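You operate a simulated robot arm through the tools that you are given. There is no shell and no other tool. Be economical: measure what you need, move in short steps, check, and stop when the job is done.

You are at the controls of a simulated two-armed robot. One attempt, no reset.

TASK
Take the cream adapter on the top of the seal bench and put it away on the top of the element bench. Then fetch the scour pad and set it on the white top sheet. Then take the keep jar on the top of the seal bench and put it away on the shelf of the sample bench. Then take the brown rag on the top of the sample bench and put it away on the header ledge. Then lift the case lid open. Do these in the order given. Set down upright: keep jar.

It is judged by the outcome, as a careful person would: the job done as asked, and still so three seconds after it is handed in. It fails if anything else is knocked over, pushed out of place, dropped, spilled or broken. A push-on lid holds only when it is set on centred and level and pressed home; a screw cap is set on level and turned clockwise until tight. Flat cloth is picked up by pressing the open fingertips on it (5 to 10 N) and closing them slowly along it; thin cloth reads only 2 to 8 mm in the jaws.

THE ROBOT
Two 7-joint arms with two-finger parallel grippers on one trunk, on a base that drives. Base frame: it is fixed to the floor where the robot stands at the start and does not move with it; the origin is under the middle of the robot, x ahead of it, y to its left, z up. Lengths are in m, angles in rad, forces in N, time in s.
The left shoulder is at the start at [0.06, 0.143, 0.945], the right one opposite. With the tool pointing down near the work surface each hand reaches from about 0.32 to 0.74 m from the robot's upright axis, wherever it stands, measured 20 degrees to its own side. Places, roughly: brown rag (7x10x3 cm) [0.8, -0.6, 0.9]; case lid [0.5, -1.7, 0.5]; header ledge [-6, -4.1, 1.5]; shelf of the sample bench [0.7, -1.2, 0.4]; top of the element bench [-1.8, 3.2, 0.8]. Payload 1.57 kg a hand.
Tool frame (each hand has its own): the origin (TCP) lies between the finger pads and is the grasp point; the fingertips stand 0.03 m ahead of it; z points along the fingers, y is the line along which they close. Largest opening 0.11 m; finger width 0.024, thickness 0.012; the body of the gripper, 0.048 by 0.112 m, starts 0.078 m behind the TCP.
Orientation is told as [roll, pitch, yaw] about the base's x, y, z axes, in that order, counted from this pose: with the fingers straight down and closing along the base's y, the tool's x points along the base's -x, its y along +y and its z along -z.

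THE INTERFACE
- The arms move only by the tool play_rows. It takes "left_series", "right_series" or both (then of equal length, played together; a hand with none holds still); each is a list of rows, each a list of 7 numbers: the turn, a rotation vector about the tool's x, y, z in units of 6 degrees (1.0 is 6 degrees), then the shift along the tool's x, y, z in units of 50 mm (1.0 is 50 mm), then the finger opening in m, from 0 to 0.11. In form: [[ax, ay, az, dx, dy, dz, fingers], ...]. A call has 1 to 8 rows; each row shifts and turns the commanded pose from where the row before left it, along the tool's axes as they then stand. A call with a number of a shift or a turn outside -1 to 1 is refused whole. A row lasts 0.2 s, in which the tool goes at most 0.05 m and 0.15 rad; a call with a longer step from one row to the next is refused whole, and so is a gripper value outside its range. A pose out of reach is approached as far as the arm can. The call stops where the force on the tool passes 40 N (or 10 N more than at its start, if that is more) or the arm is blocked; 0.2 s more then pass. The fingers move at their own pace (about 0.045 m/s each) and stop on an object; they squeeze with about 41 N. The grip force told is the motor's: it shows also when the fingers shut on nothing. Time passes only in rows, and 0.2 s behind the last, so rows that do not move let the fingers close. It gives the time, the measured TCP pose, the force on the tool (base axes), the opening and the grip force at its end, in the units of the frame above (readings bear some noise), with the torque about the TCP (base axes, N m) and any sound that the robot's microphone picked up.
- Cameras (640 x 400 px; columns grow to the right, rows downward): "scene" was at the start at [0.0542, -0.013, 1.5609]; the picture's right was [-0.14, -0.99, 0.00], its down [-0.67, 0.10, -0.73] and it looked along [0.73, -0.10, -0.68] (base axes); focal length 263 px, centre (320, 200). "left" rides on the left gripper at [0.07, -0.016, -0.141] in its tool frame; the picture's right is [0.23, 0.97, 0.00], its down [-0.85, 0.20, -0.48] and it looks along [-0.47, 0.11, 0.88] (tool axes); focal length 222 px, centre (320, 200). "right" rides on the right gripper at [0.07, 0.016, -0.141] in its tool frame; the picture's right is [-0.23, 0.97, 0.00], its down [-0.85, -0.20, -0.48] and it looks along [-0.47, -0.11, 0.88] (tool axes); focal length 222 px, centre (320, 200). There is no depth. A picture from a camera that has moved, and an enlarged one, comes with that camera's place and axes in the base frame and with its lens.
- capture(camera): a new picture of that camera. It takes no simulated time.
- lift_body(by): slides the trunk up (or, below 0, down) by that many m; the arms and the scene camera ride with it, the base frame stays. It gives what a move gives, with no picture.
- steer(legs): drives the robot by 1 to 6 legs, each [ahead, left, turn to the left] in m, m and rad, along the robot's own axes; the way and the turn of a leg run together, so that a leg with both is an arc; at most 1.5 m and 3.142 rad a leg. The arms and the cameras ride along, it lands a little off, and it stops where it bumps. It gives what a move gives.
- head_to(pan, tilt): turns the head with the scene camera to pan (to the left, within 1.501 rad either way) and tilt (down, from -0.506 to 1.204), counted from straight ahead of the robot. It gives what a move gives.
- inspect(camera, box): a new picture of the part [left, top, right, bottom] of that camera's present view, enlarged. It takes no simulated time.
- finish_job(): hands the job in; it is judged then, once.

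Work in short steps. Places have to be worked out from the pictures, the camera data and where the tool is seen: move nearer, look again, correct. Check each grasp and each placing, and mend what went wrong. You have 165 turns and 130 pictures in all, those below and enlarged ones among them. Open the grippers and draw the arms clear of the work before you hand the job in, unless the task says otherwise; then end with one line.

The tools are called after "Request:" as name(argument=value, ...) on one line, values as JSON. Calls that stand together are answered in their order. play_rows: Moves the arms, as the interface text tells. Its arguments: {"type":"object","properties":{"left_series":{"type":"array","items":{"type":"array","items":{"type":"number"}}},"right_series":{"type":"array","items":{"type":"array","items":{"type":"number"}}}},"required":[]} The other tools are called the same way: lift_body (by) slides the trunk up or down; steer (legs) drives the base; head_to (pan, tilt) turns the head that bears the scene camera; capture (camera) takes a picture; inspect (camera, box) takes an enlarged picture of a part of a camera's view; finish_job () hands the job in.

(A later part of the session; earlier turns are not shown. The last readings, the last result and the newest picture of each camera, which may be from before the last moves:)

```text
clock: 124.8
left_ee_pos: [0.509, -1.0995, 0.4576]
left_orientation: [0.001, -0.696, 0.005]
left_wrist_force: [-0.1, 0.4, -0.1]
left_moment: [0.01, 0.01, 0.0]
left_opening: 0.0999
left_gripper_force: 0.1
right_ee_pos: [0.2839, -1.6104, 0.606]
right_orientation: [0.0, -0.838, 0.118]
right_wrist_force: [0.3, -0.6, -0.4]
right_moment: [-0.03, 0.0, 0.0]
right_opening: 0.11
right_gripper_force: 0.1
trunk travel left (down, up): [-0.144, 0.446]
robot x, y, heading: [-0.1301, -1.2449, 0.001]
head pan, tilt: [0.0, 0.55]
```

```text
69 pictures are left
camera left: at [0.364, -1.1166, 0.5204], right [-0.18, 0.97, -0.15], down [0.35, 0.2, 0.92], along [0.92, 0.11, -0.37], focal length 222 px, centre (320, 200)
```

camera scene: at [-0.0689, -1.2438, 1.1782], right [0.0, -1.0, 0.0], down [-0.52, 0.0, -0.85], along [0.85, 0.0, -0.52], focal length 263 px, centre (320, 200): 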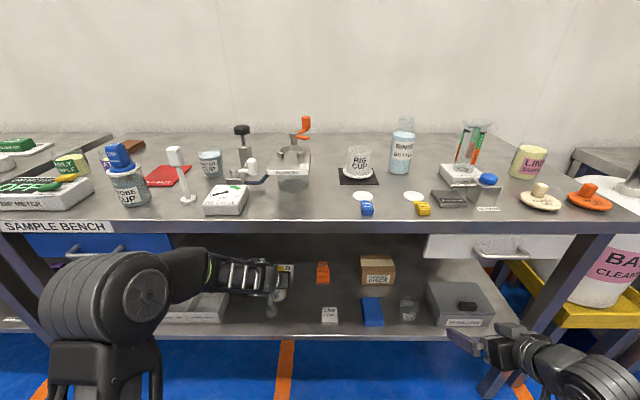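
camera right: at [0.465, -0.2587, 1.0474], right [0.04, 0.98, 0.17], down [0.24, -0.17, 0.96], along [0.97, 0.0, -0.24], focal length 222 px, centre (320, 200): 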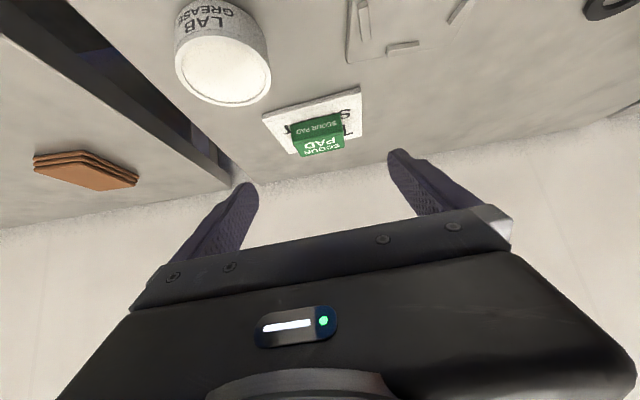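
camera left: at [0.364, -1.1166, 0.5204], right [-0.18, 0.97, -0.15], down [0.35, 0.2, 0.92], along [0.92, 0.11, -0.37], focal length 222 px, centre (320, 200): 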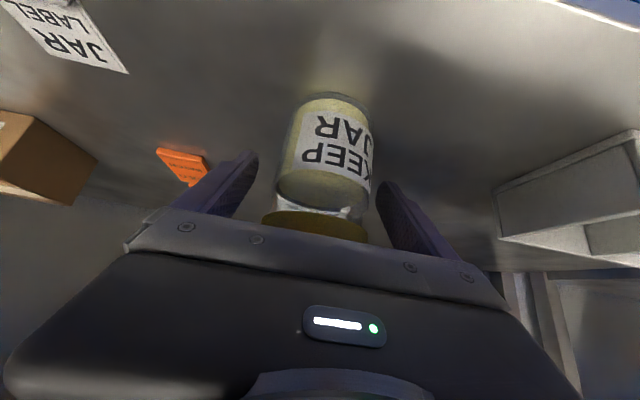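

Jar stands. I retract along the tool axis, then straight back.

Request:
play_rows(left_series=[[0, 0, 0, 0, 0, -0.9, 0.1], [0, 0, 0, 0, 0, -0.9, 0.1], [0, 0, 0, 0.613, 0, -0.514, 0.1], [0, 0, 0, 0.613, 0, -0.514, 0.1], [0, 0, 0, 0.613, 0, -0.514, 0.1]])

Request:
steer(legs=[[-0.2, 0, 0]])

Request:
capture(camera="scene")

```text
clock: 126.0
left_ee_pos: [0.3322, -1.0982, 0.5284]
left_orientation: [0.001, -0.691, 0.004]
left_wrist_force: [1.1, 0.8, 0.0]
left_moment: [0.0, -0.02, 0.04]
left_opening: 0.1002
left_gripper_force: 0.1
right_ee_pos: [0.2832, -1.6092, 0.6045]
right_orientation: [0.0, -0.837, 0.116]
right_wrist_force: [-0.7, -0.2, 0.6]
right_moment: [-0.02, 0.0, -0.02]
right_opening: 0.1098
right_gripper_force: 0.0
trunk travel left (down, up): [-0.144, 0.446]
robot x, y, heading: [-0.1316, -1.2456, 0.009]
head pan, tilt: [0.0, 0.55]
```

```text
clock: 127.6
left_ee_pos: [0.1321, -1.099, 0.528]
left_orientation: [0.001, -0.692, 0.003]
left_wrist_force: [0.2, -0.5, -0.4]
left_moment: [-0.03, 0.01, 0.01]
left_opening: 0.0998
left_gripper_force: 0.0
right_ee_pos: [0.0834, -1.61, 0.6042]
right_orientation: [0.0, -0.836, 0.117]
right_wrist_force: [-0.1, 0.2, 0.4]
right_moment: [-0.03, 0.01, 0.02]
right_opening: 0.11
right_gripper_force: 0.0
trunk travel left (down, up): [-0.144, 0.446]
robot x, y, heading: [-0.3298, -1.2433, -0.0]
head pan, tilt: [0.0, 0.55]
```

```text
68 pictures are left
camera scene: at [-0.2685, -1.2445, 1.1782], right [0.0, -1.0, 0.0], down [-0.52, 0.0, -0.85], along [0.85, 0.0, -0.52], focal length 263 px, centre (320, 200)
```

scene: 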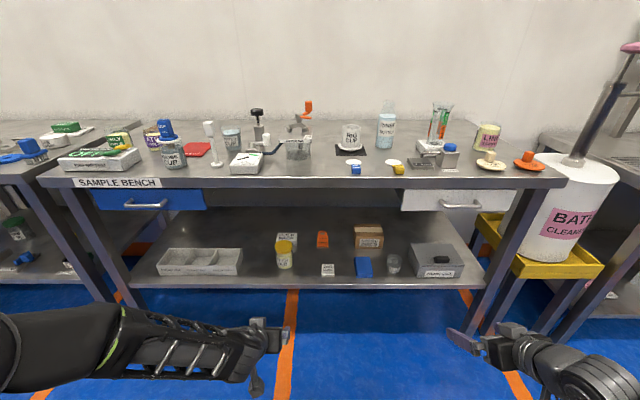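

Jar placed upright. Now the rag: raise trunk fully, raise the left hand, and drive to face the rag with the right hand.

Request:
lift_body(by=0.4)

Request:
lift_body(by=0.04)

Request:
play_rows(left_series=[[0, 0, 0, -0.514, 0, -0.613, 0.1], [0, 0, 0, -0.514, 0, -0.613, 0.1], [0, 0, 0, -0.514, 0, -0.613, 0.1]], right_series=[[-0.5, 0, -0.45, -0.5, 0, -0.45, 0.11], [0.7, 0, 0.63, -0.3, 0, -0.27, 0.11], [0.7, 0, 0.63, 0, 0, 0, 0.11]])

Request:
steer(legs=[[0, 0.83, 0], [0.28, 0, 0]])

Request:
head_to(pan=-0.2, tilt=0.75)

Request:
capture(camera="scene")

Request:
capture(camera="right")

```text
clock: 131.4
left_ee_pos: [0.1317, -1.0996, 0.9283]
left_orientation: [0.003, -0.694, 0.001]
left_wrist_force: [-0.2, -0.1, -0.9]
left_moment: [-0.03, 0.01, -0.02]
left_opening: 0.0997
left_gripper_force: 0.0
right_ee_pos: [0.0843, -1.6101, 1.0052]
right_orientation: [-0.002, -0.837, 0.117]
right_wrist_force: [0.2, 0.1, -0.6]
right_moment: [0.01, 0.01, -0.02]
right_opening: 0.11
right_gripper_force: 0.1
trunk travel left (down, up): [-0.544, 0.046]
robot x, y, heading: [-0.3317, -1.2437, 0.006]
head pan, tilt: [0.0, 0.55]
```

```text
clock: 132.3
left_ee_pos: [0.1323, -1.0999, 0.9686]
left_orientation: [0.001, -0.694, 0.001]
left_wrist_force: [-0.1, -0.6, 0.3]
left_moment: [-0.02, -0.02, 0.02]
left_opening: 0.1001
left_gripper_force: 0.2
right_ee_pos: [0.0846, -1.6092, 1.0452]
right_orientation: [0.0, -0.838, 0.117]
right_wrist_force: [0.4, 0.3, -0.3]
right_moment: [0.01, 0.01, 0.02]
right_opening: 0.1102
right_gripper_force: 0.1
trunk travel left (down, up): [-0.584, 0.006]
robot x, y, heading: [-0.3324, -1.2428, 0.002]
head pan, tilt: [0.0, 0.55]
```

```text
clock: 133.1
left_ee_pos: [0.1327, -1.1, 1.0896]
left_orientation: [0.0, -0.695, 0.003]
left_wrist_force: [0.5, 0.5, 0.1]
left_moment: [0.04, 0.01, 0.02]
left_opening: 0.1003
left_gripper_force: 0.0
right_ee_pos: [0.0832, -1.6104, 1.0992]
right_orientation: [0.0, -0.837, -0.011]
right_wrist_force: [-0.3, 0.4, 0.6]
right_moment: [0.0, -0.01, 0.02]
right_opening: 0.11
right_gripper_force: 0.0
trunk travel left (down, up): [-0.584, 0.006]
robot x, y, heading: [-0.3292, -1.2434, 0.008]
head pan, tilt: [0.0, 0.55]
```

```text
clock: 139.1
left_ee_pos: [0.4009, -0.2586, 1.0882]
left_orientation: [0.0, -0.692, 0.015]
left_wrist_force: [0.7, 0.4, 0.2]
left_moment: [0.0, 0.04, 0.02]
left_opening: 0.1001
left_gripper_force: 0.2
right_ee_pos: [0.3586, -0.7699, 1.0992]
right_orientation: [0.001, -0.838, -0.002]
right_wrist_force: [-0.1, -0.5, 0.4]
right_moment: [0.02, -0.01, 0.01]
right_opening: 0.1097
right_gripper_force: 0.2
trunk travel left (down, up): [-0.584, 0.006]
robot x, y, heading: [-0.0595, -0.4019, 0.008]
head pan, tilt: [0.0, 0.55]
```

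```text
clock: 139.8
left_ee_pos: [0.4, -0.259, 1.0883]
left_orientation: [0.003, -0.692, 0.015]
left_wrist_force: [-0.7, 1.5, -0.8]
left_moment: [0.02, -0.02, 0.05]
left_opening: 0.1
left_gripper_force: 0.0
right_ee_pos: [0.356, -0.7688, 1.0993]
right_orientation: [-0.001, -0.837, -0.001]
right_wrist_force: [-0.4, -0.7, -0.2]
right_moment: [0.01, -0.06, 0.0]
right_opening: 0.11
right_gripper_force: 0.0
trunk travel left (down, up): [-0.584, 0.006]
robot x, y, heading: [-0.0629, -0.4087, 0.012]
head pan, tilt: [-0.201, 0.75]
```

```text
67 pictures are left
camera scene: at [-0.0079, -0.4247, 1.6009], right [-0.18, -0.98, 0.0], down [-0.67, 0.13, -0.73], along [0.72, -0.14, -0.68], focal length 263 px, centre (320, 200)
```

scene: 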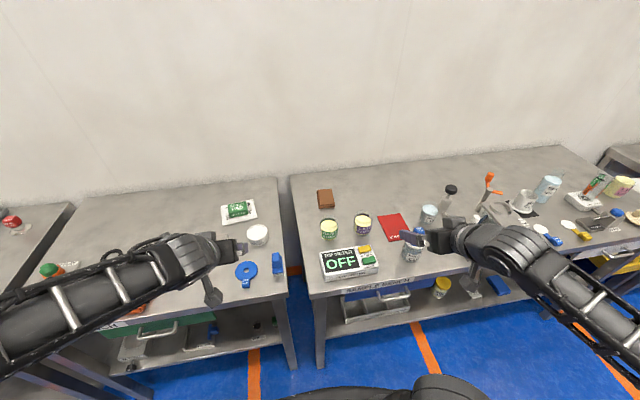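

```text
66 pictures are left
camera right: at [0.2042, -0.7539, 1.1406], right [0.15, 0.97, 0.17], down [0.22, -0.2, 0.96], along [0.96, -0.11, -0.24], focal length 222 px, centre (320, 200)
```

right: 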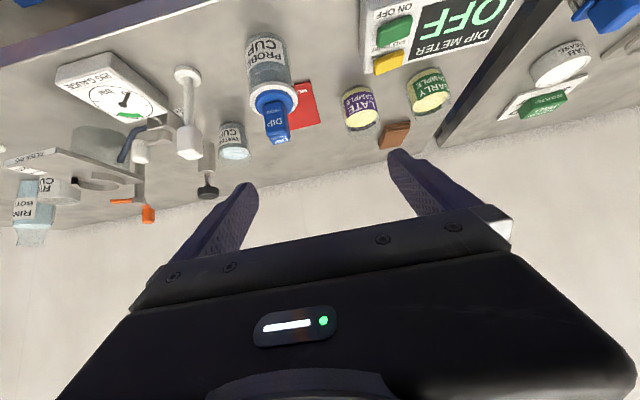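

The rag is at about (0.769, -0.60) behind the EARLY sample cup, so I use a steeper 30° tilt. I drive 0.12 m ahead, reorient, and move the right hand toward a point above it.

Request:
steer(legs=[[0.12, 0, -0.012]])

Request:
play_rows(right_series=[[0, 1, 0, 0, 0.4, 0, 0.11], [0, 1, 0, 0, 0.4, 0, 0.11], [0, 1, 0, 0, 0.4, 0, 0.11], [0, 0, 0, -0.4, 0.42, 0.35, 0.11], [0, 0, 0, -0.4, 0.42, 0.35, 0.11], [0, 0, 0, -0.4, 0.42, 0.35, 0.11], [0, 0, 0, -0.4, 0.42, 0.35, 0.11], [0, 0, 0, -0.4, 0.42, 0.35, 0.11]])

Request:
capture(camera="right")

Request:
capture(camera="scene")

```text
clock: 141.0
left_ee_pos: [0.5234, -0.262, 1.0892]
left_orientation: [0.002, -0.691, 0.002]
left_wrist_force: [0.4, 0.5, 0.7]
left_moment: [0.0, 0.03, 0.01]
left_opening: 0.1
left_gripper_force: 0.1
right_ee_pos: [0.4737, -0.7741, 1.0979]
right_orientation: [-0.001, -0.837, -0.01]
right_wrist_force: [0.0, 0.4, 0.5]
right_moment: [-0.04, 0.05, 0.01]
right_opening: 0.1101
right_gripper_force: 0.1
trunk travel left (down, up): [-0.584, 0.006]
robot x, y, heading: [0.0569, -0.4092, 0.004]
head pan, tilt: [-0.201, 0.75]
```

```text
clock: 142.8
left_ee_pos: [0.5206, -0.2635, 1.0889]
left_orientation: [0.0, -0.692, 0.003]
left_wrist_force: [-0.2, -0.7, 0.5]
left_moment: [0.0, -0.01, -0.03]
left_opening: 0.1001
left_gripper_force: 0.0
right_ee_pos: [0.6051, -0.6094, 1.0753]
right_orientation: [0.001, -0.526, -0.013]
right_wrist_force: [-0.4, 0.3, 1.1]
right_moment: [0.03, 0.04, 0.01]
right_opening: 0.11
right_gripper_force: 0.1
trunk travel left (down, up): [-0.584, 0.006]
robot x, y, heading: [0.0552, -0.4044, 0.009]
head pan, tilt: [-0.201, 0.75]
```

```text
65 pictures are left
camera right: at [0.4732, -0.5918, 1.1612], right [0.21, 0.97, 0.11], down [0.5, -0.21, 0.84], along [0.84, -0.12, -0.53], focal length 222 px, centre (320, 200)
```

right: 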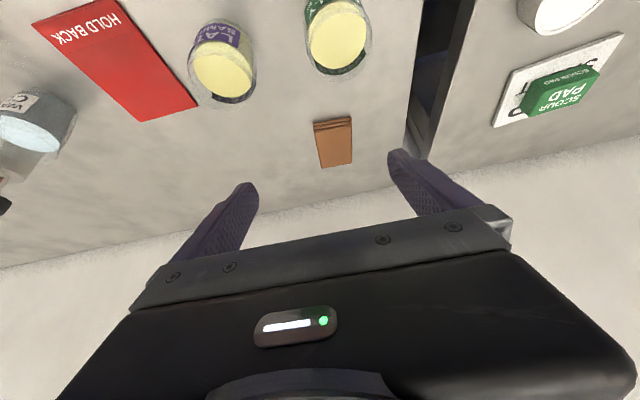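

```text
64 pictures are left
camera scene: at [0.1124, -0.4238, 1.6008], right [-0.2, -0.98, 0.0], down [-0.67, 0.13, -0.73], along [0.72, -0.14, -0.68], focal length 263 px, centre (320, 200)
```

scene: 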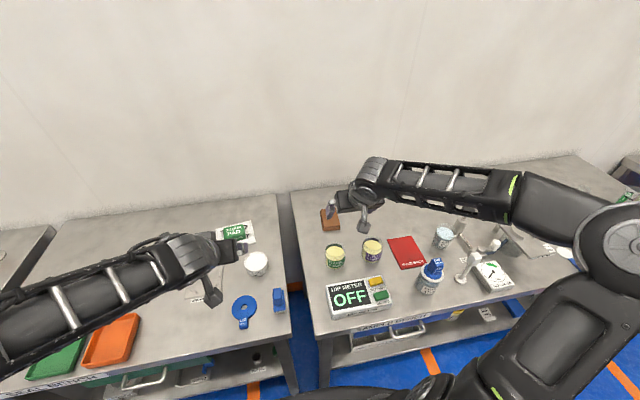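

Rag spans x 0.72–0.80, y -0.62…-0.56. I move above it to z≈0.94.

Request:
play_rows(right_series=[[0, 0, 0, -0.25, 0.08, 0.77, 0.11], [0, 0, 0, -0.25, 0.08, 0.77, 0.11], [0, 0, 0, -0.25, 0.08, 0.77, 0.11], [0, 0, 0, -0.25, 0.08, 0.77, 0.11], [0, 0, 0, -0.25, 0.08, 0.77, 0.11], [0, 0, 0, 0, 0, 0, 0.11]])

Request:
capture(camera="right")

Request:
inspect(camera="scene", box=[260, 150, 440, 290])

```text
clock: 144.2
left_ee_pos: [0.5209, -0.2634, 1.0897]
left_orientation: [0.001, -0.696, 0.001]
left_wrist_force: [-0.1, -0.5, 0.2]
left_moment: [-0.02, 0.03, -0.01]
left_opening: 0.1001
left_gripper_force: 0.0
right_ee_pos: [0.7535, -0.5912, 0.9394]
right_orientation: [0.0, -0.525, -0.01]
right_wrist_force: [-0.1, -1.1, -0.1]
right_moment: [-0.02, -0.03, 0.03]
right_opening: 0.1101
right_gripper_force: 0.1
trunk travel left (down, up): [-0.584, 0.006]
robot x, y, heading: [0.0584, -0.4059, 0.003]
head pan, tilt: [-0.201, 0.75]
```

```text
63 pictures are left
camera right: at [0.6222, -0.5743, 1.0259], right [0.21, 0.97, 0.11], down [0.5, -0.2, 0.84], along [0.84, -0.12, -0.53], focal length 222 px, centre (320, 200)
```

right: 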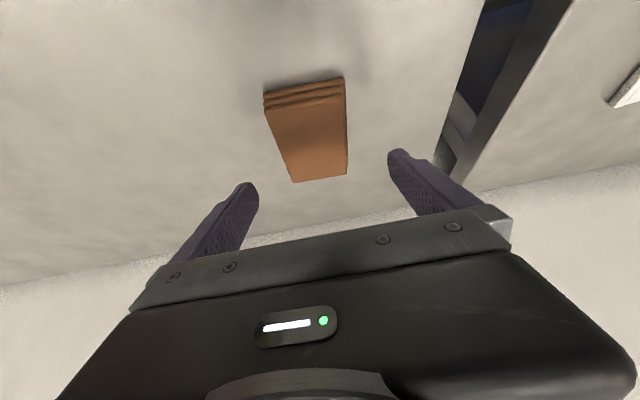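

```text
2.86 times, centred on (350, 220) of scene
camera zoom: at [0.1107, -0.4245, 1.6009], right [-0.2, -0.98, 0.0], down [-0.67, 0.13, -0.73], along [0.72, -0.14, -0.68], focal length 751 px, centre (234, 143)
```

zoom: 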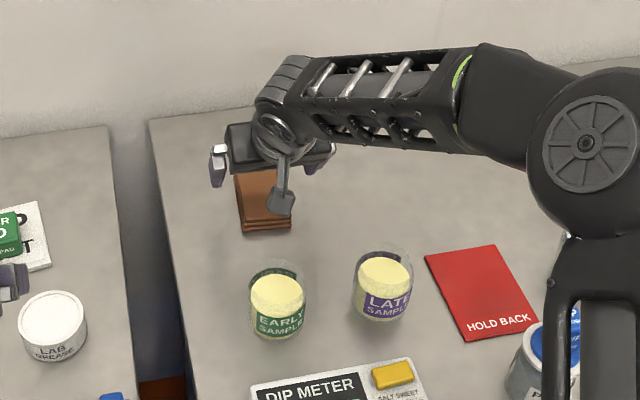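

Centred. I descend to z≈0.895 with the fingers either side of the rag, then close slowly.

Request:
play_rows(right_series=[[0, 0, 0, 0.2, -0.04, 0.4, 0.11], [0, 0, 0, 0.2, -0.04, 0.4, 0.11], [0, 0, 0, 0, 0, 0, 0.11], [0, 0, 0, 0, 0, 0, 0.085], [0, 0, 0, 0, 0, 0, 0.07], [0, 0, 0, 0, 0, 0, 0.055], [0, 0, 0, 0, 0, 0, 0.04], [0, 0, 0, 0, 0, 0, 0.03]])

Request:
capture(camera="right")

```text
clock: 146.0
left_ee_pos: [0.5218, -0.2632, 1.0886]
left_orientation: [0.002, -0.694, 0.002]
left_wrist_force: [0.4, -0.3, -0.1]
left_moment: [0.0, 0.04, 0.02]
left_opening: 0.1
left_gripper_force: 0.1
right_ee_pos: [0.758, -0.5972, 0.8954]
right_orientation: [0.001, -0.524, -0.012]
right_wrist_force: [0.2, -0.3, -0.5]
right_moment: [0.0, 0.01, -0.03]
right_opening: 0.064
right_gripper_force: 32.8
trunk travel left (down, up): [-0.584, 0.006]
robot x, y, heading: [0.0608, -0.4045, 0.003]
head pan, tilt: [-0.201, 0.75]
```

```text
61 pictures are left
camera right: at [0.6261, -0.5801, 0.9803], right [0.21, 0.97, 0.11], down [0.5, -0.2, 0.84], along [0.84, -0.12, -0.53], focal length 222 px, centre (320, 200)
```

right: 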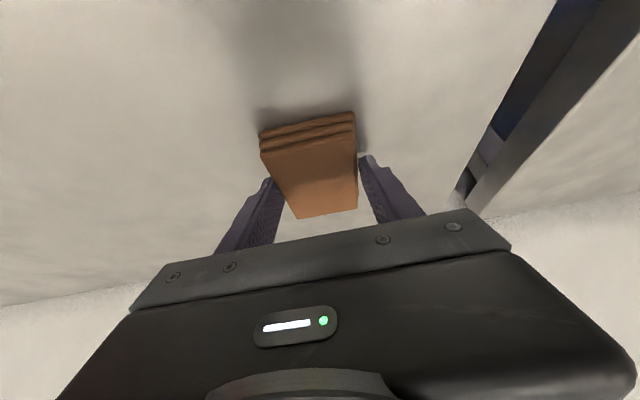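

Gripped (64 mm). Lift and retract.

Request:
play_rows(right_series=[[0, 0, 0, -0.45, 0, -0.78, 0.03], [0, 0, 0, -0.45, 0, -0.78, 0.03], [0, 0, 0, -0.45, 0, -0.78, 0.03], [0, 0, 0, -0.2, 0, -0.35, 0.03], [0, 0, 0, 0.78, 0, -0.45, 0.03], [0, 0, 0, 0.78, 0, -0.45, 0.03], [0, 0, 0, 0.78, 0, -0.45, 0.03], [0, 0, 0, 0.78, 0, -0.45, 0.03]])

Request:
capture(camera="right")

```text
clock: 147.8
left_ee_pos: [0.519, -0.2634, 1.09]
left_orientation: [0.001, -0.696, 0.001]
left_wrist_force: [0.3, 0.9, 0.7]
left_moment: [0.02, -0.02, 0.04]
left_opening: 0.1
left_gripper_force: 0.0
right_ee_pos: [0.5738, -0.5948, 1.0483]
right_orientation: [0.001, -0.526, -0.012]
right_wrist_force: [0.0, 0.1, 0.4]
right_moment: [0.0, -0.04, -0.05]
right_opening: 0.0637
right_gripper_force: 40.6
trunk travel left (down, up): [-0.584, 0.006]
robot x, y, heading: [0.0586, -0.4077, 0.004]
head pan, tilt: [-0.201, 0.75]
```

```text
60 pictures are left
camera right: at [0.4413, -0.5765, 1.1342], right [0.21, 0.97, 0.11], down [0.5, -0.21, 0.84], along [0.84, -0.12, -0.53], focal length 222 px, centre (320, 200)
```

right: 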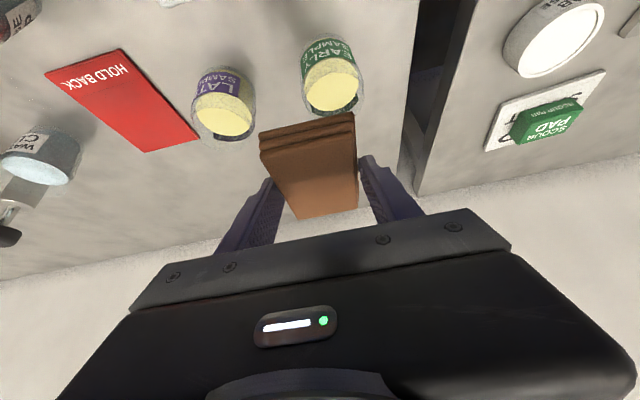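

The rag is held. I back off 0.4 m and turn right to face -y, then look for the route to the header ledge.

Request:
steer(legs=[[-0.4, 0, 0], [0, 0, -1.571]])

Request:
head_to(pan=-0.4, tilt=0.25)

Request:
capture(camera="scene")

```text
clock: 154.1
left_ee_pos: [-0.183, -0.8662, 1.089]
left_orientation: [0.001, -0.692, -1.532]
left_wrist_force: [-0.3, 0.8, 0.1]
left_moment: [0.01, -0.02, -0.03]
left_opening: 0.1002
left_gripper_force: 0.2
right_ee_pos: [-0.5112, -0.9297, 1.0487]
right_orientation: [0.0, -0.523, -1.547]
right_wrist_force: [0.7, 0.4, -0.1]
right_moment: [-0.01, -0.03, 0.0]
right_opening: 0.0635
right_gripper_force: 41.2
trunk travel left (down, up): [-0.584, 0.006]
robot x, y, heading: [-0.3432, -0.4063, -1.533]
head pan, tilt: [-0.201, 0.75]
```

```text
clock: 155.0
left_ee_pos: [-0.1861, -0.8661, 1.0891]
left_orientation: [0.003, -0.693, -1.532]
left_wrist_force: [0.2, 0.4, -0.3]
left_moment: [-0.01, 0.0, 0.0]
left_opening: 0.1003
left_gripper_force: 0.1
right_ee_pos: [-0.5129, -0.9307, 1.0473]
right_orientation: [0.001, -0.524, -1.545]
right_wrist_force: [-0.6, -0.1, -0.9]
right_moment: [0.01, -0.01, 0.02]
right_opening: 0.0636
right_gripper_force: 41.1
trunk travel left (down, up): [-0.584, 0.006]
robot x, y, heading: [-0.3447, -0.4049, -1.533]
head pan, tilt: [-0.4, 0.25]
```

```text
59 pictures are left
camera scene: at [-0.3758, -0.4672, 1.6458], right [-0.94, 0.35, 0.0], down [0.09, 0.23, -0.97], along [-0.34, -0.91, -0.25], focal length 263 px, centre (320, 200)
```

scene: 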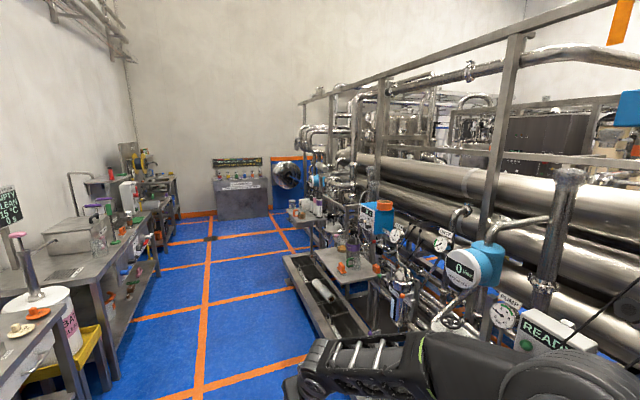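

The ledge at x≈-6 lies beyond the pipe skid. I drive down the corridor to y≈-3.1 and look for a passage round its end.

Request:
steer(legs=[[0, 0, -0.038], [1.4, 0, 0], [1.3, 0, 0]])

Request:
head_to(pan=-0.6, tilt=0.2)

Request:
capture(camera="scene")

```text
clock: 168.6
left_ee_pos: [-0.2231, -3.5848, 1.0875]
left_orientation: [0.0, -0.694, -1.581]
left_wrist_force: [-0.4, 0.3, 0.2]
left_moment: [0.01, 0.01, -0.01]
left_opening: 0.1002
left_gripper_force: 0.0
right_ee_pos: [-0.5531, -3.6333, 1.0462]
right_orientation: [0.0, -0.522, -1.594]
right_wrist_force: [0.0, 0.4, -0.7]
right_moment: [0.01, 0.05, 0.04]
right_opening: 0.0633
right_gripper_force: 41.4
trunk travel left (down, up): [-0.584, 0.006]
robot x, y, heading: [-0.3597, -3.1199, -1.583]
head pan, tilt: [-0.4, 0.25]
```

```text
clock: 169.3
left_ee_pos: [-0.2223, -3.5847, 1.0897]
left_orientation: [0.003, -0.693, -1.582]
left_wrist_force: [-0.1, 0.8, -0.4]
left_moment: [-0.03, 0.0, 0.01]
left_opening: 0.0999
left_gripper_force: 0.1
right_ee_pos: [-0.5527, -3.6341, 1.048]
right_orientation: [0.001, -0.524, -1.595]
right_wrist_force: [-0.1, 0.4, -0.3]
right_moment: [0.01, 0.01, -0.02]
right_opening: 0.0637
right_gripper_force: 40.8
trunk travel left (down, up): [-0.584, 0.006]
robot x, y, heading: [-0.3605, -3.1213, -1.58]
head pan, tilt: [-0.6, 0.201]
```

```text
58 pictures are left
camera scene: at [-0.4111, -3.1676, 1.6504], right [-0.82, 0.57, 0.0], down [0.11, 0.16, -0.98], along [-0.56, -0.8, -0.2], focal length 263 px, centre (320, 200)
```

scene: 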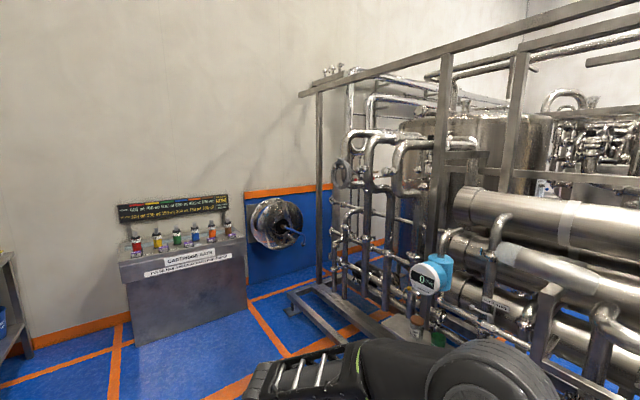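

There's a passage of ~1 m between the skid's end and the far wall. I go 1.2 m further and look along it.

Request:
steer(legs=[[1.2, 0, 0]])

Request:
head_to(pan=-1.1, tilt=0.25)

Request:
capture(camera="scene")

```text
clock: 175.3
left_ee_pos: [-0.2448, -4.7678, 1.0892]
left_orientation: [0.004, -0.693, -1.589]
left_wrist_force: [-0.3, 0.6, 0.6]
left_moment: [0.0, 0.01, 0.04]
left_opening: 0.1002
left_gripper_force: 0.1
right_ee_pos: [-0.5763, -4.8137, 1.0477]
right_orientation: [-0.001, -0.524, -1.603]
right_wrist_force: [0.4, 0.3, 0.1]
right_moment: [0.01, -0.02, -0.04]
right_opening: 0.0635
right_gripper_force: 40.8
trunk travel left (down, up): [-0.584, 0.006]
robot x, y, heading: [-0.3781, -4.3004, -1.592]
head pan, tilt: [-0.6, 0.201]
```

```text
clock: 176.2
left_ee_pos: [-0.2442, -4.7679, 1.09]
left_orientation: [0.002, -0.692, -1.59]
left_wrist_force: [-0.7, -0.2, 0.7]
left_moment: [-0.03, -0.01, 0.0]
left_opening: 0.0999
left_gripper_force: 0.0
right_ee_pos: [-0.5766, -4.8142, 1.049]
right_orientation: [-0.001, -0.525, -1.604]
right_wrist_force: [-0.4, 0.2, -0.1]
right_moment: [0.01, 0.04, -0.01]
right_opening: 0.0635
right_gripper_force: 40.8
trunk travel left (down, up): [-0.584, 0.006]
robot x, y, heading: [-0.3752, -4.2998, -1.589]
head pan, tilt: [-1.1, 0.25]
```

```text
57 pictures are left
camera scene: at [-0.4594, -4.3138, 1.6459], right [-0.44, 0.9, 0.0], down [0.22, 0.11, -0.97], along [-0.87, -0.42, -0.25], focal length 263 px, centre (320, 200)
```

scene: 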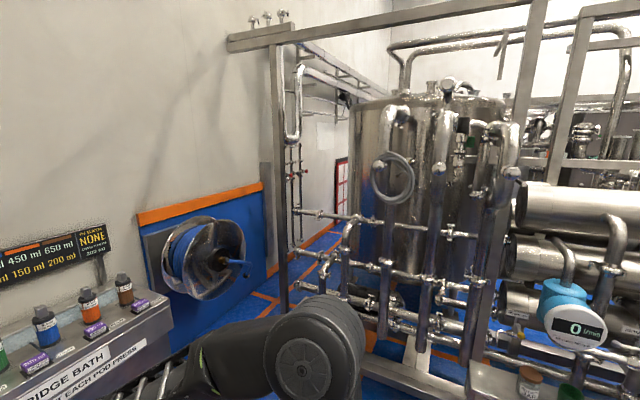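

The gap beside the hose reel is too narrow. The other way is the corridor at y≈2.1, so I back up along my track to there and turn to face -x.

Request:
steer(legs=[[0, 0, 0.018], [-1.5, 0, 0], [-1.5, 0, 0], [-1.5, 0, 0]])

Request:
steer(legs=[[-1.3, 0, 0], [-0.7, 0, 0]])

Request:
steer(legs=[[0, 0, -1.571]])

Request:
head_to(pan=0.3, tilt=0.25)

Request:
capture(camera="scene")

```text
clock: 198.1
left_ee_pos: [-0.2502, -0.258, 1.089]
left_orientation: [0.001, -0.694, -1.563]
left_wrist_force: [-0.2, -0.5, -0.1]
left_moment: [0.01, -0.01, -0.03]
left_opening: 0.0998
left_gripper_force: 0.0
right_ee_pos: [-0.5799, -0.3136, 1.0481]
right_orientation: [0.0, -0.523, -1.578]
right_wrist_force: [0.7, 0.1, 0.0]
right_moment: [-0.02, 0.02, -0.01]
right_opening: 0.0637
right_gripper_force: 41.2
trunk travel left (down, up): [-0.584, 0.006]
robot x, y, heading: [-0.3947, 0.2024, -1.56]
head pan, tilt: [-1.1, 0.25]
```

```text
clock: 208.0
left_ee_pos: [-0.2407, 1.7269, 1.0886]
left_orientation: [0.003, -0.693, -1.582]
left_wrist_force: [-0.1, 0.4, -0.2]
left_moment: [0.0, -0.01, 0.0]
left_opening: 0.1002
left_gripper_force: 0.0
right_ee_pos: [-0.5728, 1.6788, 1.0467]
right_orientation: [0.0, -0.523, -1.596]
right_wrist_force: [-0.2, 0.8, 0.2]
right_moment: [-0.03, -0.03, 0.01]
right_opening: 0.0636
right_gripper_force: 41.4
trunk travel left (down, up): [-0.584, 0.006]
robot x, y, heading: [-0.3751, 2.1933, -1.585]
head pan, tilt: [-1.1, 0.25]
```

```text
clock: 212.2
left_ee_pos: [-0.8445, 2.0604, 1.0887]
left_orientation: [0.002, -0.694, 3.119]
left_wrist_force: [0.2, -0.7, 0.5]
left_moment: [0.02, 0.01, -0.02]
left_opening: 0.1001
left_gripper_force: 0.0
right_ee_pos: [-0.8886, 2.3934, 1.0487]
right_orientation: [-0.001, -0.525, 3.105]
right_wrist_force: [-0.5, -0.4, -0.3]
right_moment: [0.0, -0.01, 0.03]
right_opening: 0.0638
right_gripper_force: 41.2
trunk travel left (down, up): [-0.584, 0.006]
robot x, y, heading: [-0.3773, 2.1937, 3.114]
head pan, tilt: [-1.1, 0.25]
```

```text
clock: 213.8
left_ee_pos: [-0.8429, 2.0596, 1.0887]
left_orientation: [0.002, -0.693, 3.119]
left_wrist_force: [-0.2, -0.1, -0.7]
left_moment: [0.0, 0.01, 0.01]
left_opening: 0.1
left_gripper_force: 0.1
right_ee_pos: [-0.889, 2.3923, 1.0489]
right_orientation: [-0.001, -0.523, 3.106]
right_wrist_force: [0.4, -1.1, -0.3]
right_moment: [0.0, 0.01, 0.02]
right_opening: 0.0636
right_gripper_force: 40.8
trunk travel left (down, up): [-0.584, 0.006]
robot x, y, heading: [-0.3769, 2.192, 3.125]
head pan, tilt: [0.3, 0.25]
```

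```text
56 pictures are left
camera scene: at [-0.4353, 2.1641, 1.6459], right [-0.27, 0.96, 0.0], down [0.24, 0.07, -0.97], along [-0.93, -0.26, -0.25], focal length 263 px, centre (320, 200)
```

scene: 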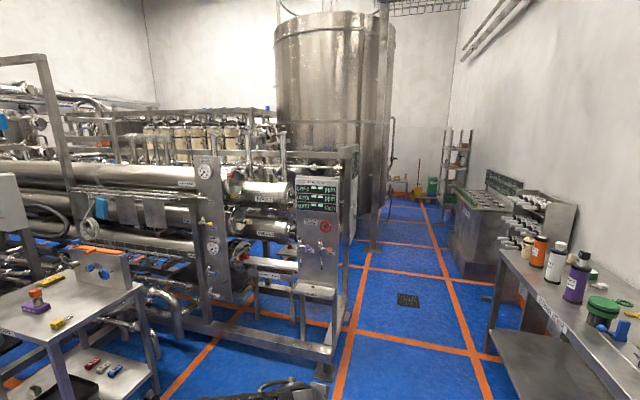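

The ledge should project near (147,137) – I enlarge that region.

Request:
inspect(camera="scene", box=[40, 70, 320, 245])

```text
2.29 times, centred on (180, 158) of scene
camera zoom: at [-0.4353, 2.1641, 1.6459], right [-0.27, 0.96, 0.0], down [0.24, 0.07, -0.97], along [-0.93, -0.26, -0.25], focal length 601 px, centre (640, 297)
```

zoom: 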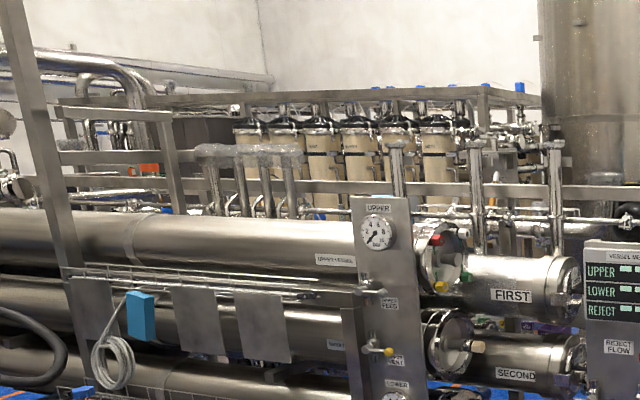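

There's a second skid behind. I drive along the corridor to x≈-3 and look south between them.

Request:
steer(legs=[[0, 0, 0.017], [1.4, 0, 0], [1.2, -0.05, 0]])

Request:
head_to(pan=1.3, tilt=0.25)

Request:
capture(camera="scene")

```text
clock: 226.7
left_ee_pos: [-3.4124, 2.1049, 1.0882]
left_orientation: [0.002, -0.694, -3.135]
left_wrist_force: [-0.3, -0.2, -0.2]
left_moment: [0.02, 0.02, -0.01]
left_opening: 0.1
left_gripper_force: 0.0
right_ee_pos: [-3.467, 2.4353, 1.0477]
right_orientation: [0.0, -0.525, 3.132]
right_wrist_force: [0.8, 0.1, -0.6]
right_moment: [-0.02, -0.01, 0.02]
right_opening: 0.0638
right_gripper_force: 40.8
trunk travel left (down, up): [-0.584, 0.006]
robot x, y, heading: [-2.9514, 2.2466, -3.138]
head pan, tilt: [0.3, 0.25]
```

```text
clock: 227.9
left_ee_pos: [-3.4143, 2.105, 1.0884]
left_orientation: [0.001, -0.692, -3.138]
left_wrist_force: [0.0, -0.2, 0.2]
left_moment: [0.02, -0.01, 0.03]
left_opening: 0.0999
left_gripper_force: 0.1
right_ee_pos: [-3.4685, 2.4363, 1.0466]
right_orientation: [0.001, -0.523, 3.133]
right_wrist_force: [0.2, -0.9, -0.6]
right_moment: [-0.01, -0.02, -0.02]
right_opening: 0.0633
right_gripper_force: 41.0
trunk travel left (down, up): [-0.584, 0.006]
robot x, y, heading: [-2.9512, 2.2542, -3.141]
head pan, tilt: [1.3, 0.25]
```

```text
54 pictures are left
camera scene: at [-2.9431, 2.1584, 1.6459], right [-0.96, 0.26, 0.0], down [0.07, 0.24, -0.97], along [-0.26, -0.93, -0.25], focal length 263 px, centre (320, 200)
```

scene: 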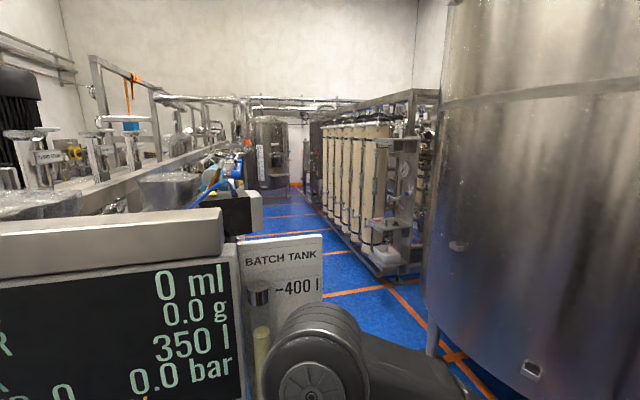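

The aisle south runs at x≈-3.2…-4.1 — narrow. Robot is narrower fore–aft than across, so I'll strafe through it facing -x, with hands retracted. First retract hands, then advance 0.55 m and look down the aisle.

Request:
play_rows(left_series=[[0, 0, 0, 0.613, 0, -0.514, 0.1], [0, 0, 0, 0.613, 0, -0.514, 0.05], [0, 0, 0, 0, 0, 0, 0.03]], right_series=[[0, 0, 0, 0.78, 0, -0.45, 0.03], [0, 0, 0, 0.78, 0, -0.45, 0.03], [0, 0, 0, 0.78, 0, -0.45, 0.03]])

Request:
steer(legs=[[0.5, 0, 0]])

Request:
head_to(pan=1.5, tilt=0.6)

Request:
capture(camera="scene")

```text
clock: 228.7
left_ee_pos: [-3.354, 2.1133, 1.1067]
left_orientation: [0.002, -0.692, -3.137]
left_wrist_force: [-0.1, 0.1, 0.6]
left_moment: [0.0, -0.01, 0.0]
left_opening: 0.0497
left_gripper_force: 0.1
left hand out of reach, approached as far as the arm can: row 2
right_ee_pos: [-3.3486, 2.4324, 1.0559]
right_orientation: [0.0, -0.523, 3.132]
right_wrist_force: [0.1, -0.3, 0.0]
right_moment: [-0.02, 0.01, 0.0]
right_opening: 0.0635
right_gripper_force: 40.9
right hand out of reach, approached as far as the arm can: row 3
trunk travel left (down, up): [-0.584, 0.006]
robot x, y, heading: [-2.9512, 2.2463, -3.133]
head pan, tilt: [1.3, 0.25]
```

```text
clock: 231.7
left_ee_pos: [-3.8552, 2.1132, 1.1045]
left_orientation: [0.005, -0.689, -3.142]
left_wrist_force: [0.5, -0.6, 0.7]
left_moment: [0.0, 0.01, 0.01]
left_opening: 0.03
left_gripper_force: 0.1
right_ee_pos: [-3.8481, 2.4339, 1.0569]
right_orientation: [-0.002, -0.522, 3.128]
right_wrist_force: [0.5, -0.8, 0.5]
right_moment: [-0.01, -0.02, 0.01]
right_opening: 0.0636
right_gripper_force: 41.4
trunk travel left (down, up): [-0.584, 0.006]
robot x, y, heading: [-3.4472, 2.2488, 3.144]
head pan, tilt: [1.3, 0.25]
```

```text
clock: 232.5
left_ee_pos: [-3.8543, 2.1136, 1.1058]
left_orientation: [0.001, -0.692, -3.143]
left_wrist_force: [-0.7, 0.2, 0.9]
left_moment: [0.01, -0.02, 0.01]
left_opening: 0.0299
left_gripper_force: 0.0
right_ee_pos: [-3.848, 2.4328, 1.0576]
right_orientation: [0.0, -0.522, 3.128]
right_wrist_force: [0.0, 0.9, 0.1]
right_moment: [0.03, -0.01, -0.01]
right_opening: 0.0636
right_gripper_force: 41.2
trunk travel left (down, up): [-0.584, 0.006]
robot x, y, heading: [-3.4507, 2.2505, 3.141]
head pan, tilt: [1.499, 0.6]
```

```text
53 pictures are left
camera scene: at [-3.4237, 2.1591, 1.6138], right [-1.0, 0.07, 0.0], down [0.04, 0.56, -0.83], along [-0.06, -0.82, -0.56], focal length 263 px, centre (320, 200)
```

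scene: 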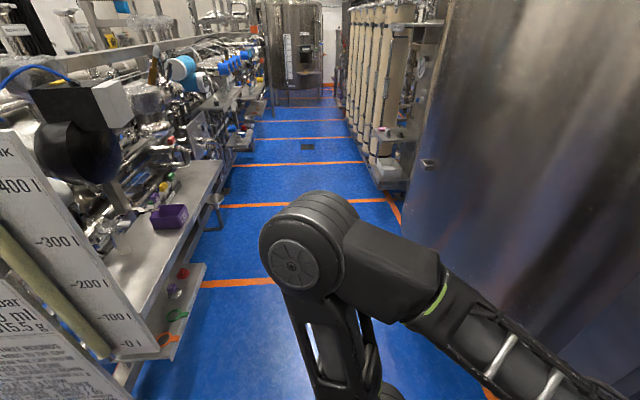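

The aisle spans x≈-2.85 to -3.9. I set the robot at x≈-3.3 and strafe left (south) 1.4 m, then check.

Request:
steer(legs=[[-0.13, 0, 0], [0, 1.4, 0]])

Request:
capture(camera="scene")

```text
clock: 240.2
left_ee_pos: [-3.7262, 0.7438, 1.1051]
left_orientation: [0.001, -0.69, -3.142]
left_wrist_force: [-0.6, -1.1, -0.2]
left_moment: [-0.02, 0.01, 0.02]
left_opening: 0.03
left_gripper_force: 0.0
right_ee_pos: [-3.7189, 1.0662, 1.0574]
right_orientation: [0.0, -0.522, 3.127]
right_wrist_force: [-0.3, -0.2, -0.5]
right_moment: [0.02, 0.01, -0.01]
right_opening: 0.0637
right_gripper_force: 41.1
trunk travel left (down, up): [-0.584, 0.006]
robot x, y, heading: [-3.322, 0.8835, 3.145]
head pan, tilt: [1.499, 0.6]
```

```text
52 pictures are left
camera scene: at [-3.295, 0.7902, 1.6137], right [-1.0, 0.07, 0.0], down [0.04, 0.56, -0.82], along [-0.06, -0.82, -0.57], focal length 263 px, centre (320, 200)
```

scene: 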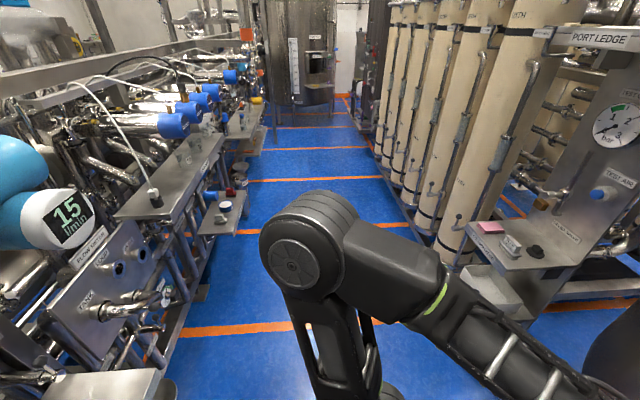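

"PORT LEDGE" is on this rack; the header ledge lies further south-west. Continue strafing 2.4 m.

Request:
steer(legs=[[0, 1.2, 0], [0, 1.2, 0]])

Request:
head_to(pan=1.2, tilt=0.3)

Request:
capture(camera="scene")

```text
clock: 252.2
left_ee_pos: [-3.7102, -1.7094, 1.1052]
left_orientation: [0.002, -0.691, -3.122]
left_wrist_force: [-0.1, -0.3, 0.1]
left_moment: [-0.02, 0.01, 0.02]
left_opening: 0.0298
left_gripper_force: 0.0
right_ee_pos: [-3.7077, -1.3894, 1.058]
right_orientation: [-0.001, -0.523, -3.137]
right_wrist_force: [0.2, -0.3, -1.0]
right_moment: [0.02, -0.06, -0.01]
right_opening: 0.0635
right_gripper_force: 41.7
trunk travel left (down, up): [-0.584, 0.006]
robot x, y, heading: [-3.3031, -1.567, -3.128]
head pan, tilt: [1.499, 0.6]
```

```text
clock: 253.0
left_ee_pos: [-3.71, -1.7103, 1.1069]
left_orientation: [0.001, -0.69, -3.124]
left_wrist_force: [0.5, -0.6, -0.3]
left_moment: [-0.05, 0.01, -0.01]
left_opening: 0.0302
left_gripper_force: 0.1
right_ee_pos: [-3.7087, -1.3895, 1.0576]
right_orientation: [0.001, -0.522, -3.136]
right_wrist_force: [0.0, 1.0, -0.2]
right_moment: [0.01, 0.0, 0.02]
right_opening: 0.0637
right_gripper_force: 40.9
trunk travel left (down, up): [-0.584, 0.006]
robot x, y, heading: [-3.3057, -1.5642, -3.121]
head pan, tilt: [1.201, 0.3]
```

```text
51 pictures are left
camera scene: at [-3.3071, -1.6546, 1.6411], right [-0.94, 0.34, 0.0], down [0.1, 0.28, -0.95], along [-0.33, -0.9, -0.3], focal length 263 px, centre (320, 200)
```

scene: 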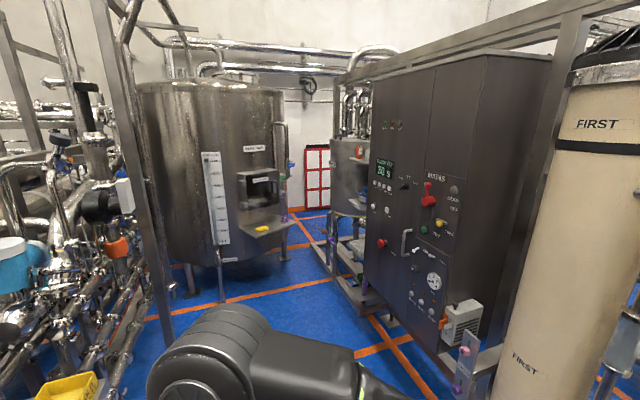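

The ledge is on the far (west) side of this skid, so I must go round via the north corridor. I strafe back north.

Request:
steer(legs=[[0, 0, -0.02], [0, -1.3, 0], [0, -1.3, 0], [0, -1.2, 0]])

Request:
head_to(pan=0.0, tilt=0.45)

Request:
capture(camera="scene")

```text
clock: 271.7
left_ee_pos: [-3.7139, 2.1154, 1.1056]
left_orientation: [0.003, -0.689, 3.125]
left_wrist_force: [-0.3, -0.2, 0.4]
left_moment: [-0.05, -0.02, 0.0]
left_opening: 0.03
left_gripper_force: 0.1
right_ee_pos: [-3.7019, 2.4349, 1.0572]
right_orientation: [0.001, -0.522, 3.11]
right_wrist_force: [0.2, 0.9, -0.6]
right_moment: [0.03, 0.02, -0.03]
right_opening: 0.0636
right_gripper_force: 40.8
trunk travel left (down, up): [-0.584, 0.006]
robot x, y, heading: [-3.3075, 2.2436, 3.123]
head pan, tilt: [1.201, 0.3]
```

```text
clock: 273.1
left_ee_pos: [-3.7152, 2.115, 1.1061]
left_orientation: [0.002, -0.692, 3.126]
left_wrist_force: [-0.7, 0.4, -0.4]
left_moment: [-0.01, 0.01, 0.02]
left_opening: 0.0299
left_gripper_force: 0.0
right_ee_pos: [-3.7024, 2.436, 1.0573]
right_orientation: [0.0, -0.522, 3.111]
right_wrist_force: [0.6, 0.9, -1.2]
right_moment: [0.02, -0.02, -0.03]
right_opening: 0.0635
right_gripper_force: 40.2
trunk travel left (down, up): [-0.584, 0.006]
robot x, y, heading: [-3.3082, 2.241, 3.121]
head pan, tilt: [0.0, 0.45]
```

```text
50 pictures are left
camera scene: at [-3.3666, 2.2433, 1.6272], right [0.02, 1.0, 0.0], down [0.44, -0.01, -0.9], along [-0.9, 0.01, -0.44], focal length 263 px, centre (320, 200)
```

scene: 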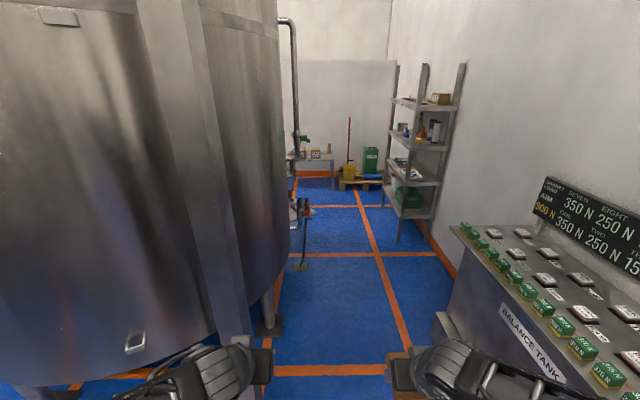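

The corridor past the big tank is only ~0.8 m wide (y≈2.06–2.9). I turn to face +y (north) and strafe through with y_robot≈2.45.

Request:
steer(legs=[[0, 0.12, 0], [0, 0, -1.55], [0.31, 0, 0]])

Request:
head_to(pan=1.3, tilt=0.8)

Request:
capture(camera="scene")

```text
clock: 279.9
left_ee_pos: [-3.4282, 2.8401, 1.1048]
left_orientation: [0.001, -0.689, 1.547]
left_wrist_force: [0.7, -0.4, -0.5]
left_moment: [0.0, 0.01, -0.03]
left_opening: 0.0303
left_gripper_force: 0.1
right_ee_pos: [-3.1074, 2.8261, 1.0576]
right_orientation: [0.001, -0.523, 1.533]
right_wrist_force: [-0.3, 0.3, 0.3]
right_moment: [-0.03, -0.02, 0.02]
right_opening: 0.0636
right_gripper_force: 40.9
trunk travel left (down, up): [-0.584, 0.006]
robot x, y, heading: [-3.3049, 2.4317, 1.541]
head pan, tilt: [0.0, 0.45]
```

```text
clock: 281.3
left_ee_pos: [-3.4275, 2.8402, 1.1057]
left_orientation: [0.001, -0.691, 1.546]
left_wrist_force: [-0.1, -0.2, 0.1]
left_moment: [-0.02, 0.0, -0.02]
left_opening: 0.0301
left_gripper_force: 0.1
right_ee_pos: [-3.1059, 2.8247, 1.0572]
right_orientation: [0.001, -0.523, 1.531]
right_wrist_force: [-0.2, 0.4, -0.4]
right_moment: [0.01, -0.01, 0.02]
right_opening: 0.0635
right_gripper_force: 41.5
trunk travel left (down, up): [-0.584, 0.006]
robot x, y, heading: [-3.302, 2.4289, 1.549]
head pan, tilt: [1.3, 0.799]
```

```text
49 pictures are left
camera scene: at [-3.3776, 2.4232, 1.5968], right [0.29, 0.96, 0.0], down [0.69, -0.21, -0.7], along [-0.67, 0.2, -0.72], focal length 263 px, centre (320, 200)
```

scene: 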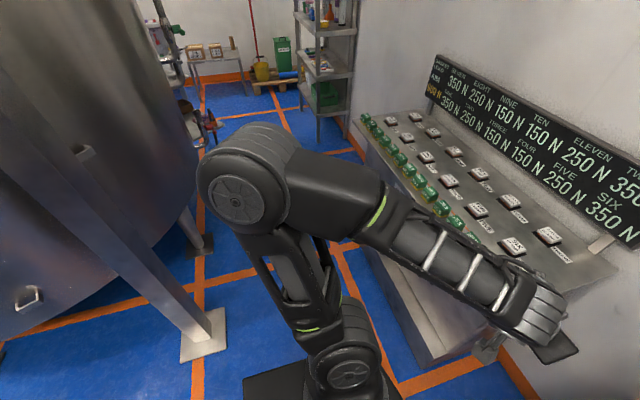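

Clear width is y≈2.07–2.93; I'm centred. I correct heading and strafe 2.4 m west.

Request:
steer(legs=[[0, 0, 0.025], [0, 1.2, 0], [0, 1.2, 0]])

Request:
head_to(pan=1.4, tilt=0.5)

Request:
capture(camera="scene")

```text
clock: 291.6
left_ee_pos: [-5.4949, 2.8508, 1.1058]
left_orientation: [0.002, -0.69, 1.62]
left_wrist_force: [0.1, -0.2, 0.6]
left_moment: [0.0, 0.02, 0.03]
left_opening: 0.0299
left_gripper_force: 0.1
right_ee_pos: [-5.1748, 2.859, 1.0562]
right_orientation: [-0.001, -0.521, 1.606]
right_wrist_force: [1.4, 0.1, -0.1]
right_moment: [-0.03, -0.01, 0.03]
right_opening: 0.0637
right_gripper_force: 41.1
trunk travel left (down, up): [-0.584, 0.006]
robot x, y, heading: [-5.3429, 2.454, 1.623]
head pan, tilt: [1.3, 0.799]
stopped in leg 3: the robot was blocked; the commanded pose is now the measured one
```

```text
clock: 292.4
left_ee_pos: [-5.4965, 2.8488, 1.1064]
left_orientation: [0.001, -0.689, 1.621]
left_wrist_force: [0.2, -0.3, -0.3]
left_moment: [-0.01, 0.01, 0.0]
left_opening: 0.03
left_gripper_force: 0.1
right_ee_pos: [-5.177, 2.859, 1.0574]
right_orientation: [0.0, -0.525, 1.608]
right_wrist_force: [0.3, 0.2, 0.2]
right_moment: [0.0, -0.01, 0.01]
right_opening: 0.0637
right_gripper_force: 41.0
trunk travel left (down, up): [-0.584, 0.006]
robot x, y, heading: [-5.3424, 2.4508, 1.615]
head pan, tilt: [1.4, 0.499]
```

```text
48 pictures are left
camera scene: at [-5.4276, 2.4313, 1.6227], right [0.12, 0.99, 0.0], down [0.48, -0.06, -0.88], along [-0.87, 0.11, -0.48], focal length 263 px, centre (320, 200)
```

scene: 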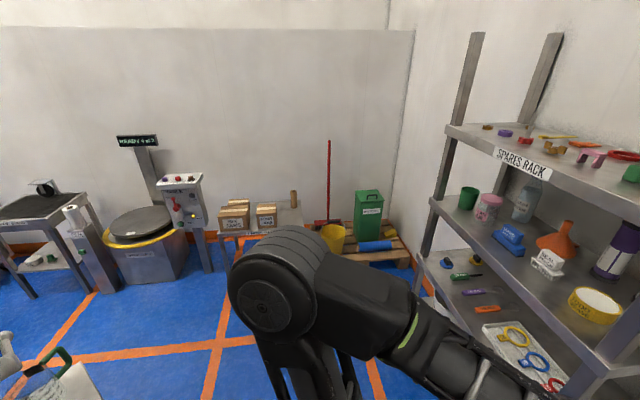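

I was blocked, apparently at the rear-left. I look down there.

Request:
head_to(pan=1.5, tilt=1.1)

Request:
capture(camera="scene")

```text
clock: 293.4
left_ee_pos: [-5.4964, 2.8487, 1.1063]
left_orientation: [0.002, -0.688, 1.623]
left_wrist_force: [-0.6, -0.9, 0.3]
left_moment: [-0.01, -0.02, 0.0]
left_opening: 0.0301
left_gripper_force: 0.1
right_ee_pos: [-5.1762, 2.8572, 1.0565]
right_orientation: [0.0, -0.522, 1.608]
right_wrist_force: [0.2, 0.4, -0.3]
right_moment: [0.01, -0.03, -0.01]
right_opening: 0.0634
right_gripper_force: 41.0
trunk travel left (down, up): [-0.584, 0.006]
robot x, y, heading: [-5.3383, 2.4507, 1.62]
head pan, tilt: [1.499, 1.1]
```

```text
47 pictures are left
camera scene: at [-5.4005, 2.4214, 1.5751], right [0.02, 1.0, 0.0], down [0.89, -0.02, -0.45], along [-0.45, 0.01, -0.89], focal length 263 px, centre (320, 200)
```

scene: 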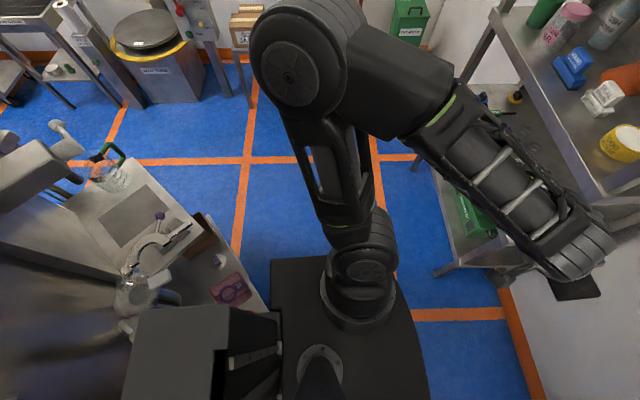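

I enlarge the contact region.

Request:
inspect(camera="scene", box=[0, 100, 320, 400])

```text
1.33 times, centred on (160, 250) of scene
camera zoom: at [-5.4005, 2.4214, 1.5751], right [0.02, 1.0, 0.0], down [0.89, -0.02, -0.45], along [-0.45, 0.01, -0.89], focal length 350 px, centre (533, 133)
```

zoom: 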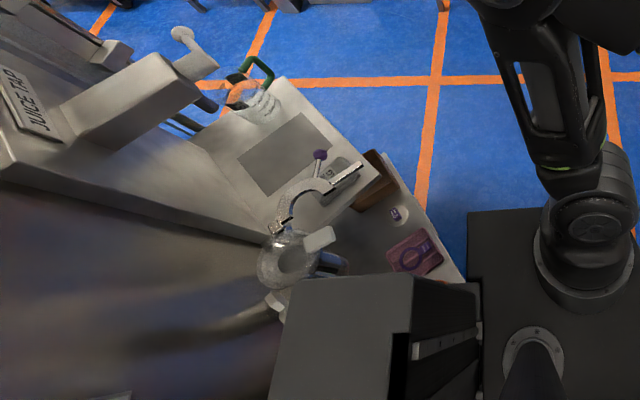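

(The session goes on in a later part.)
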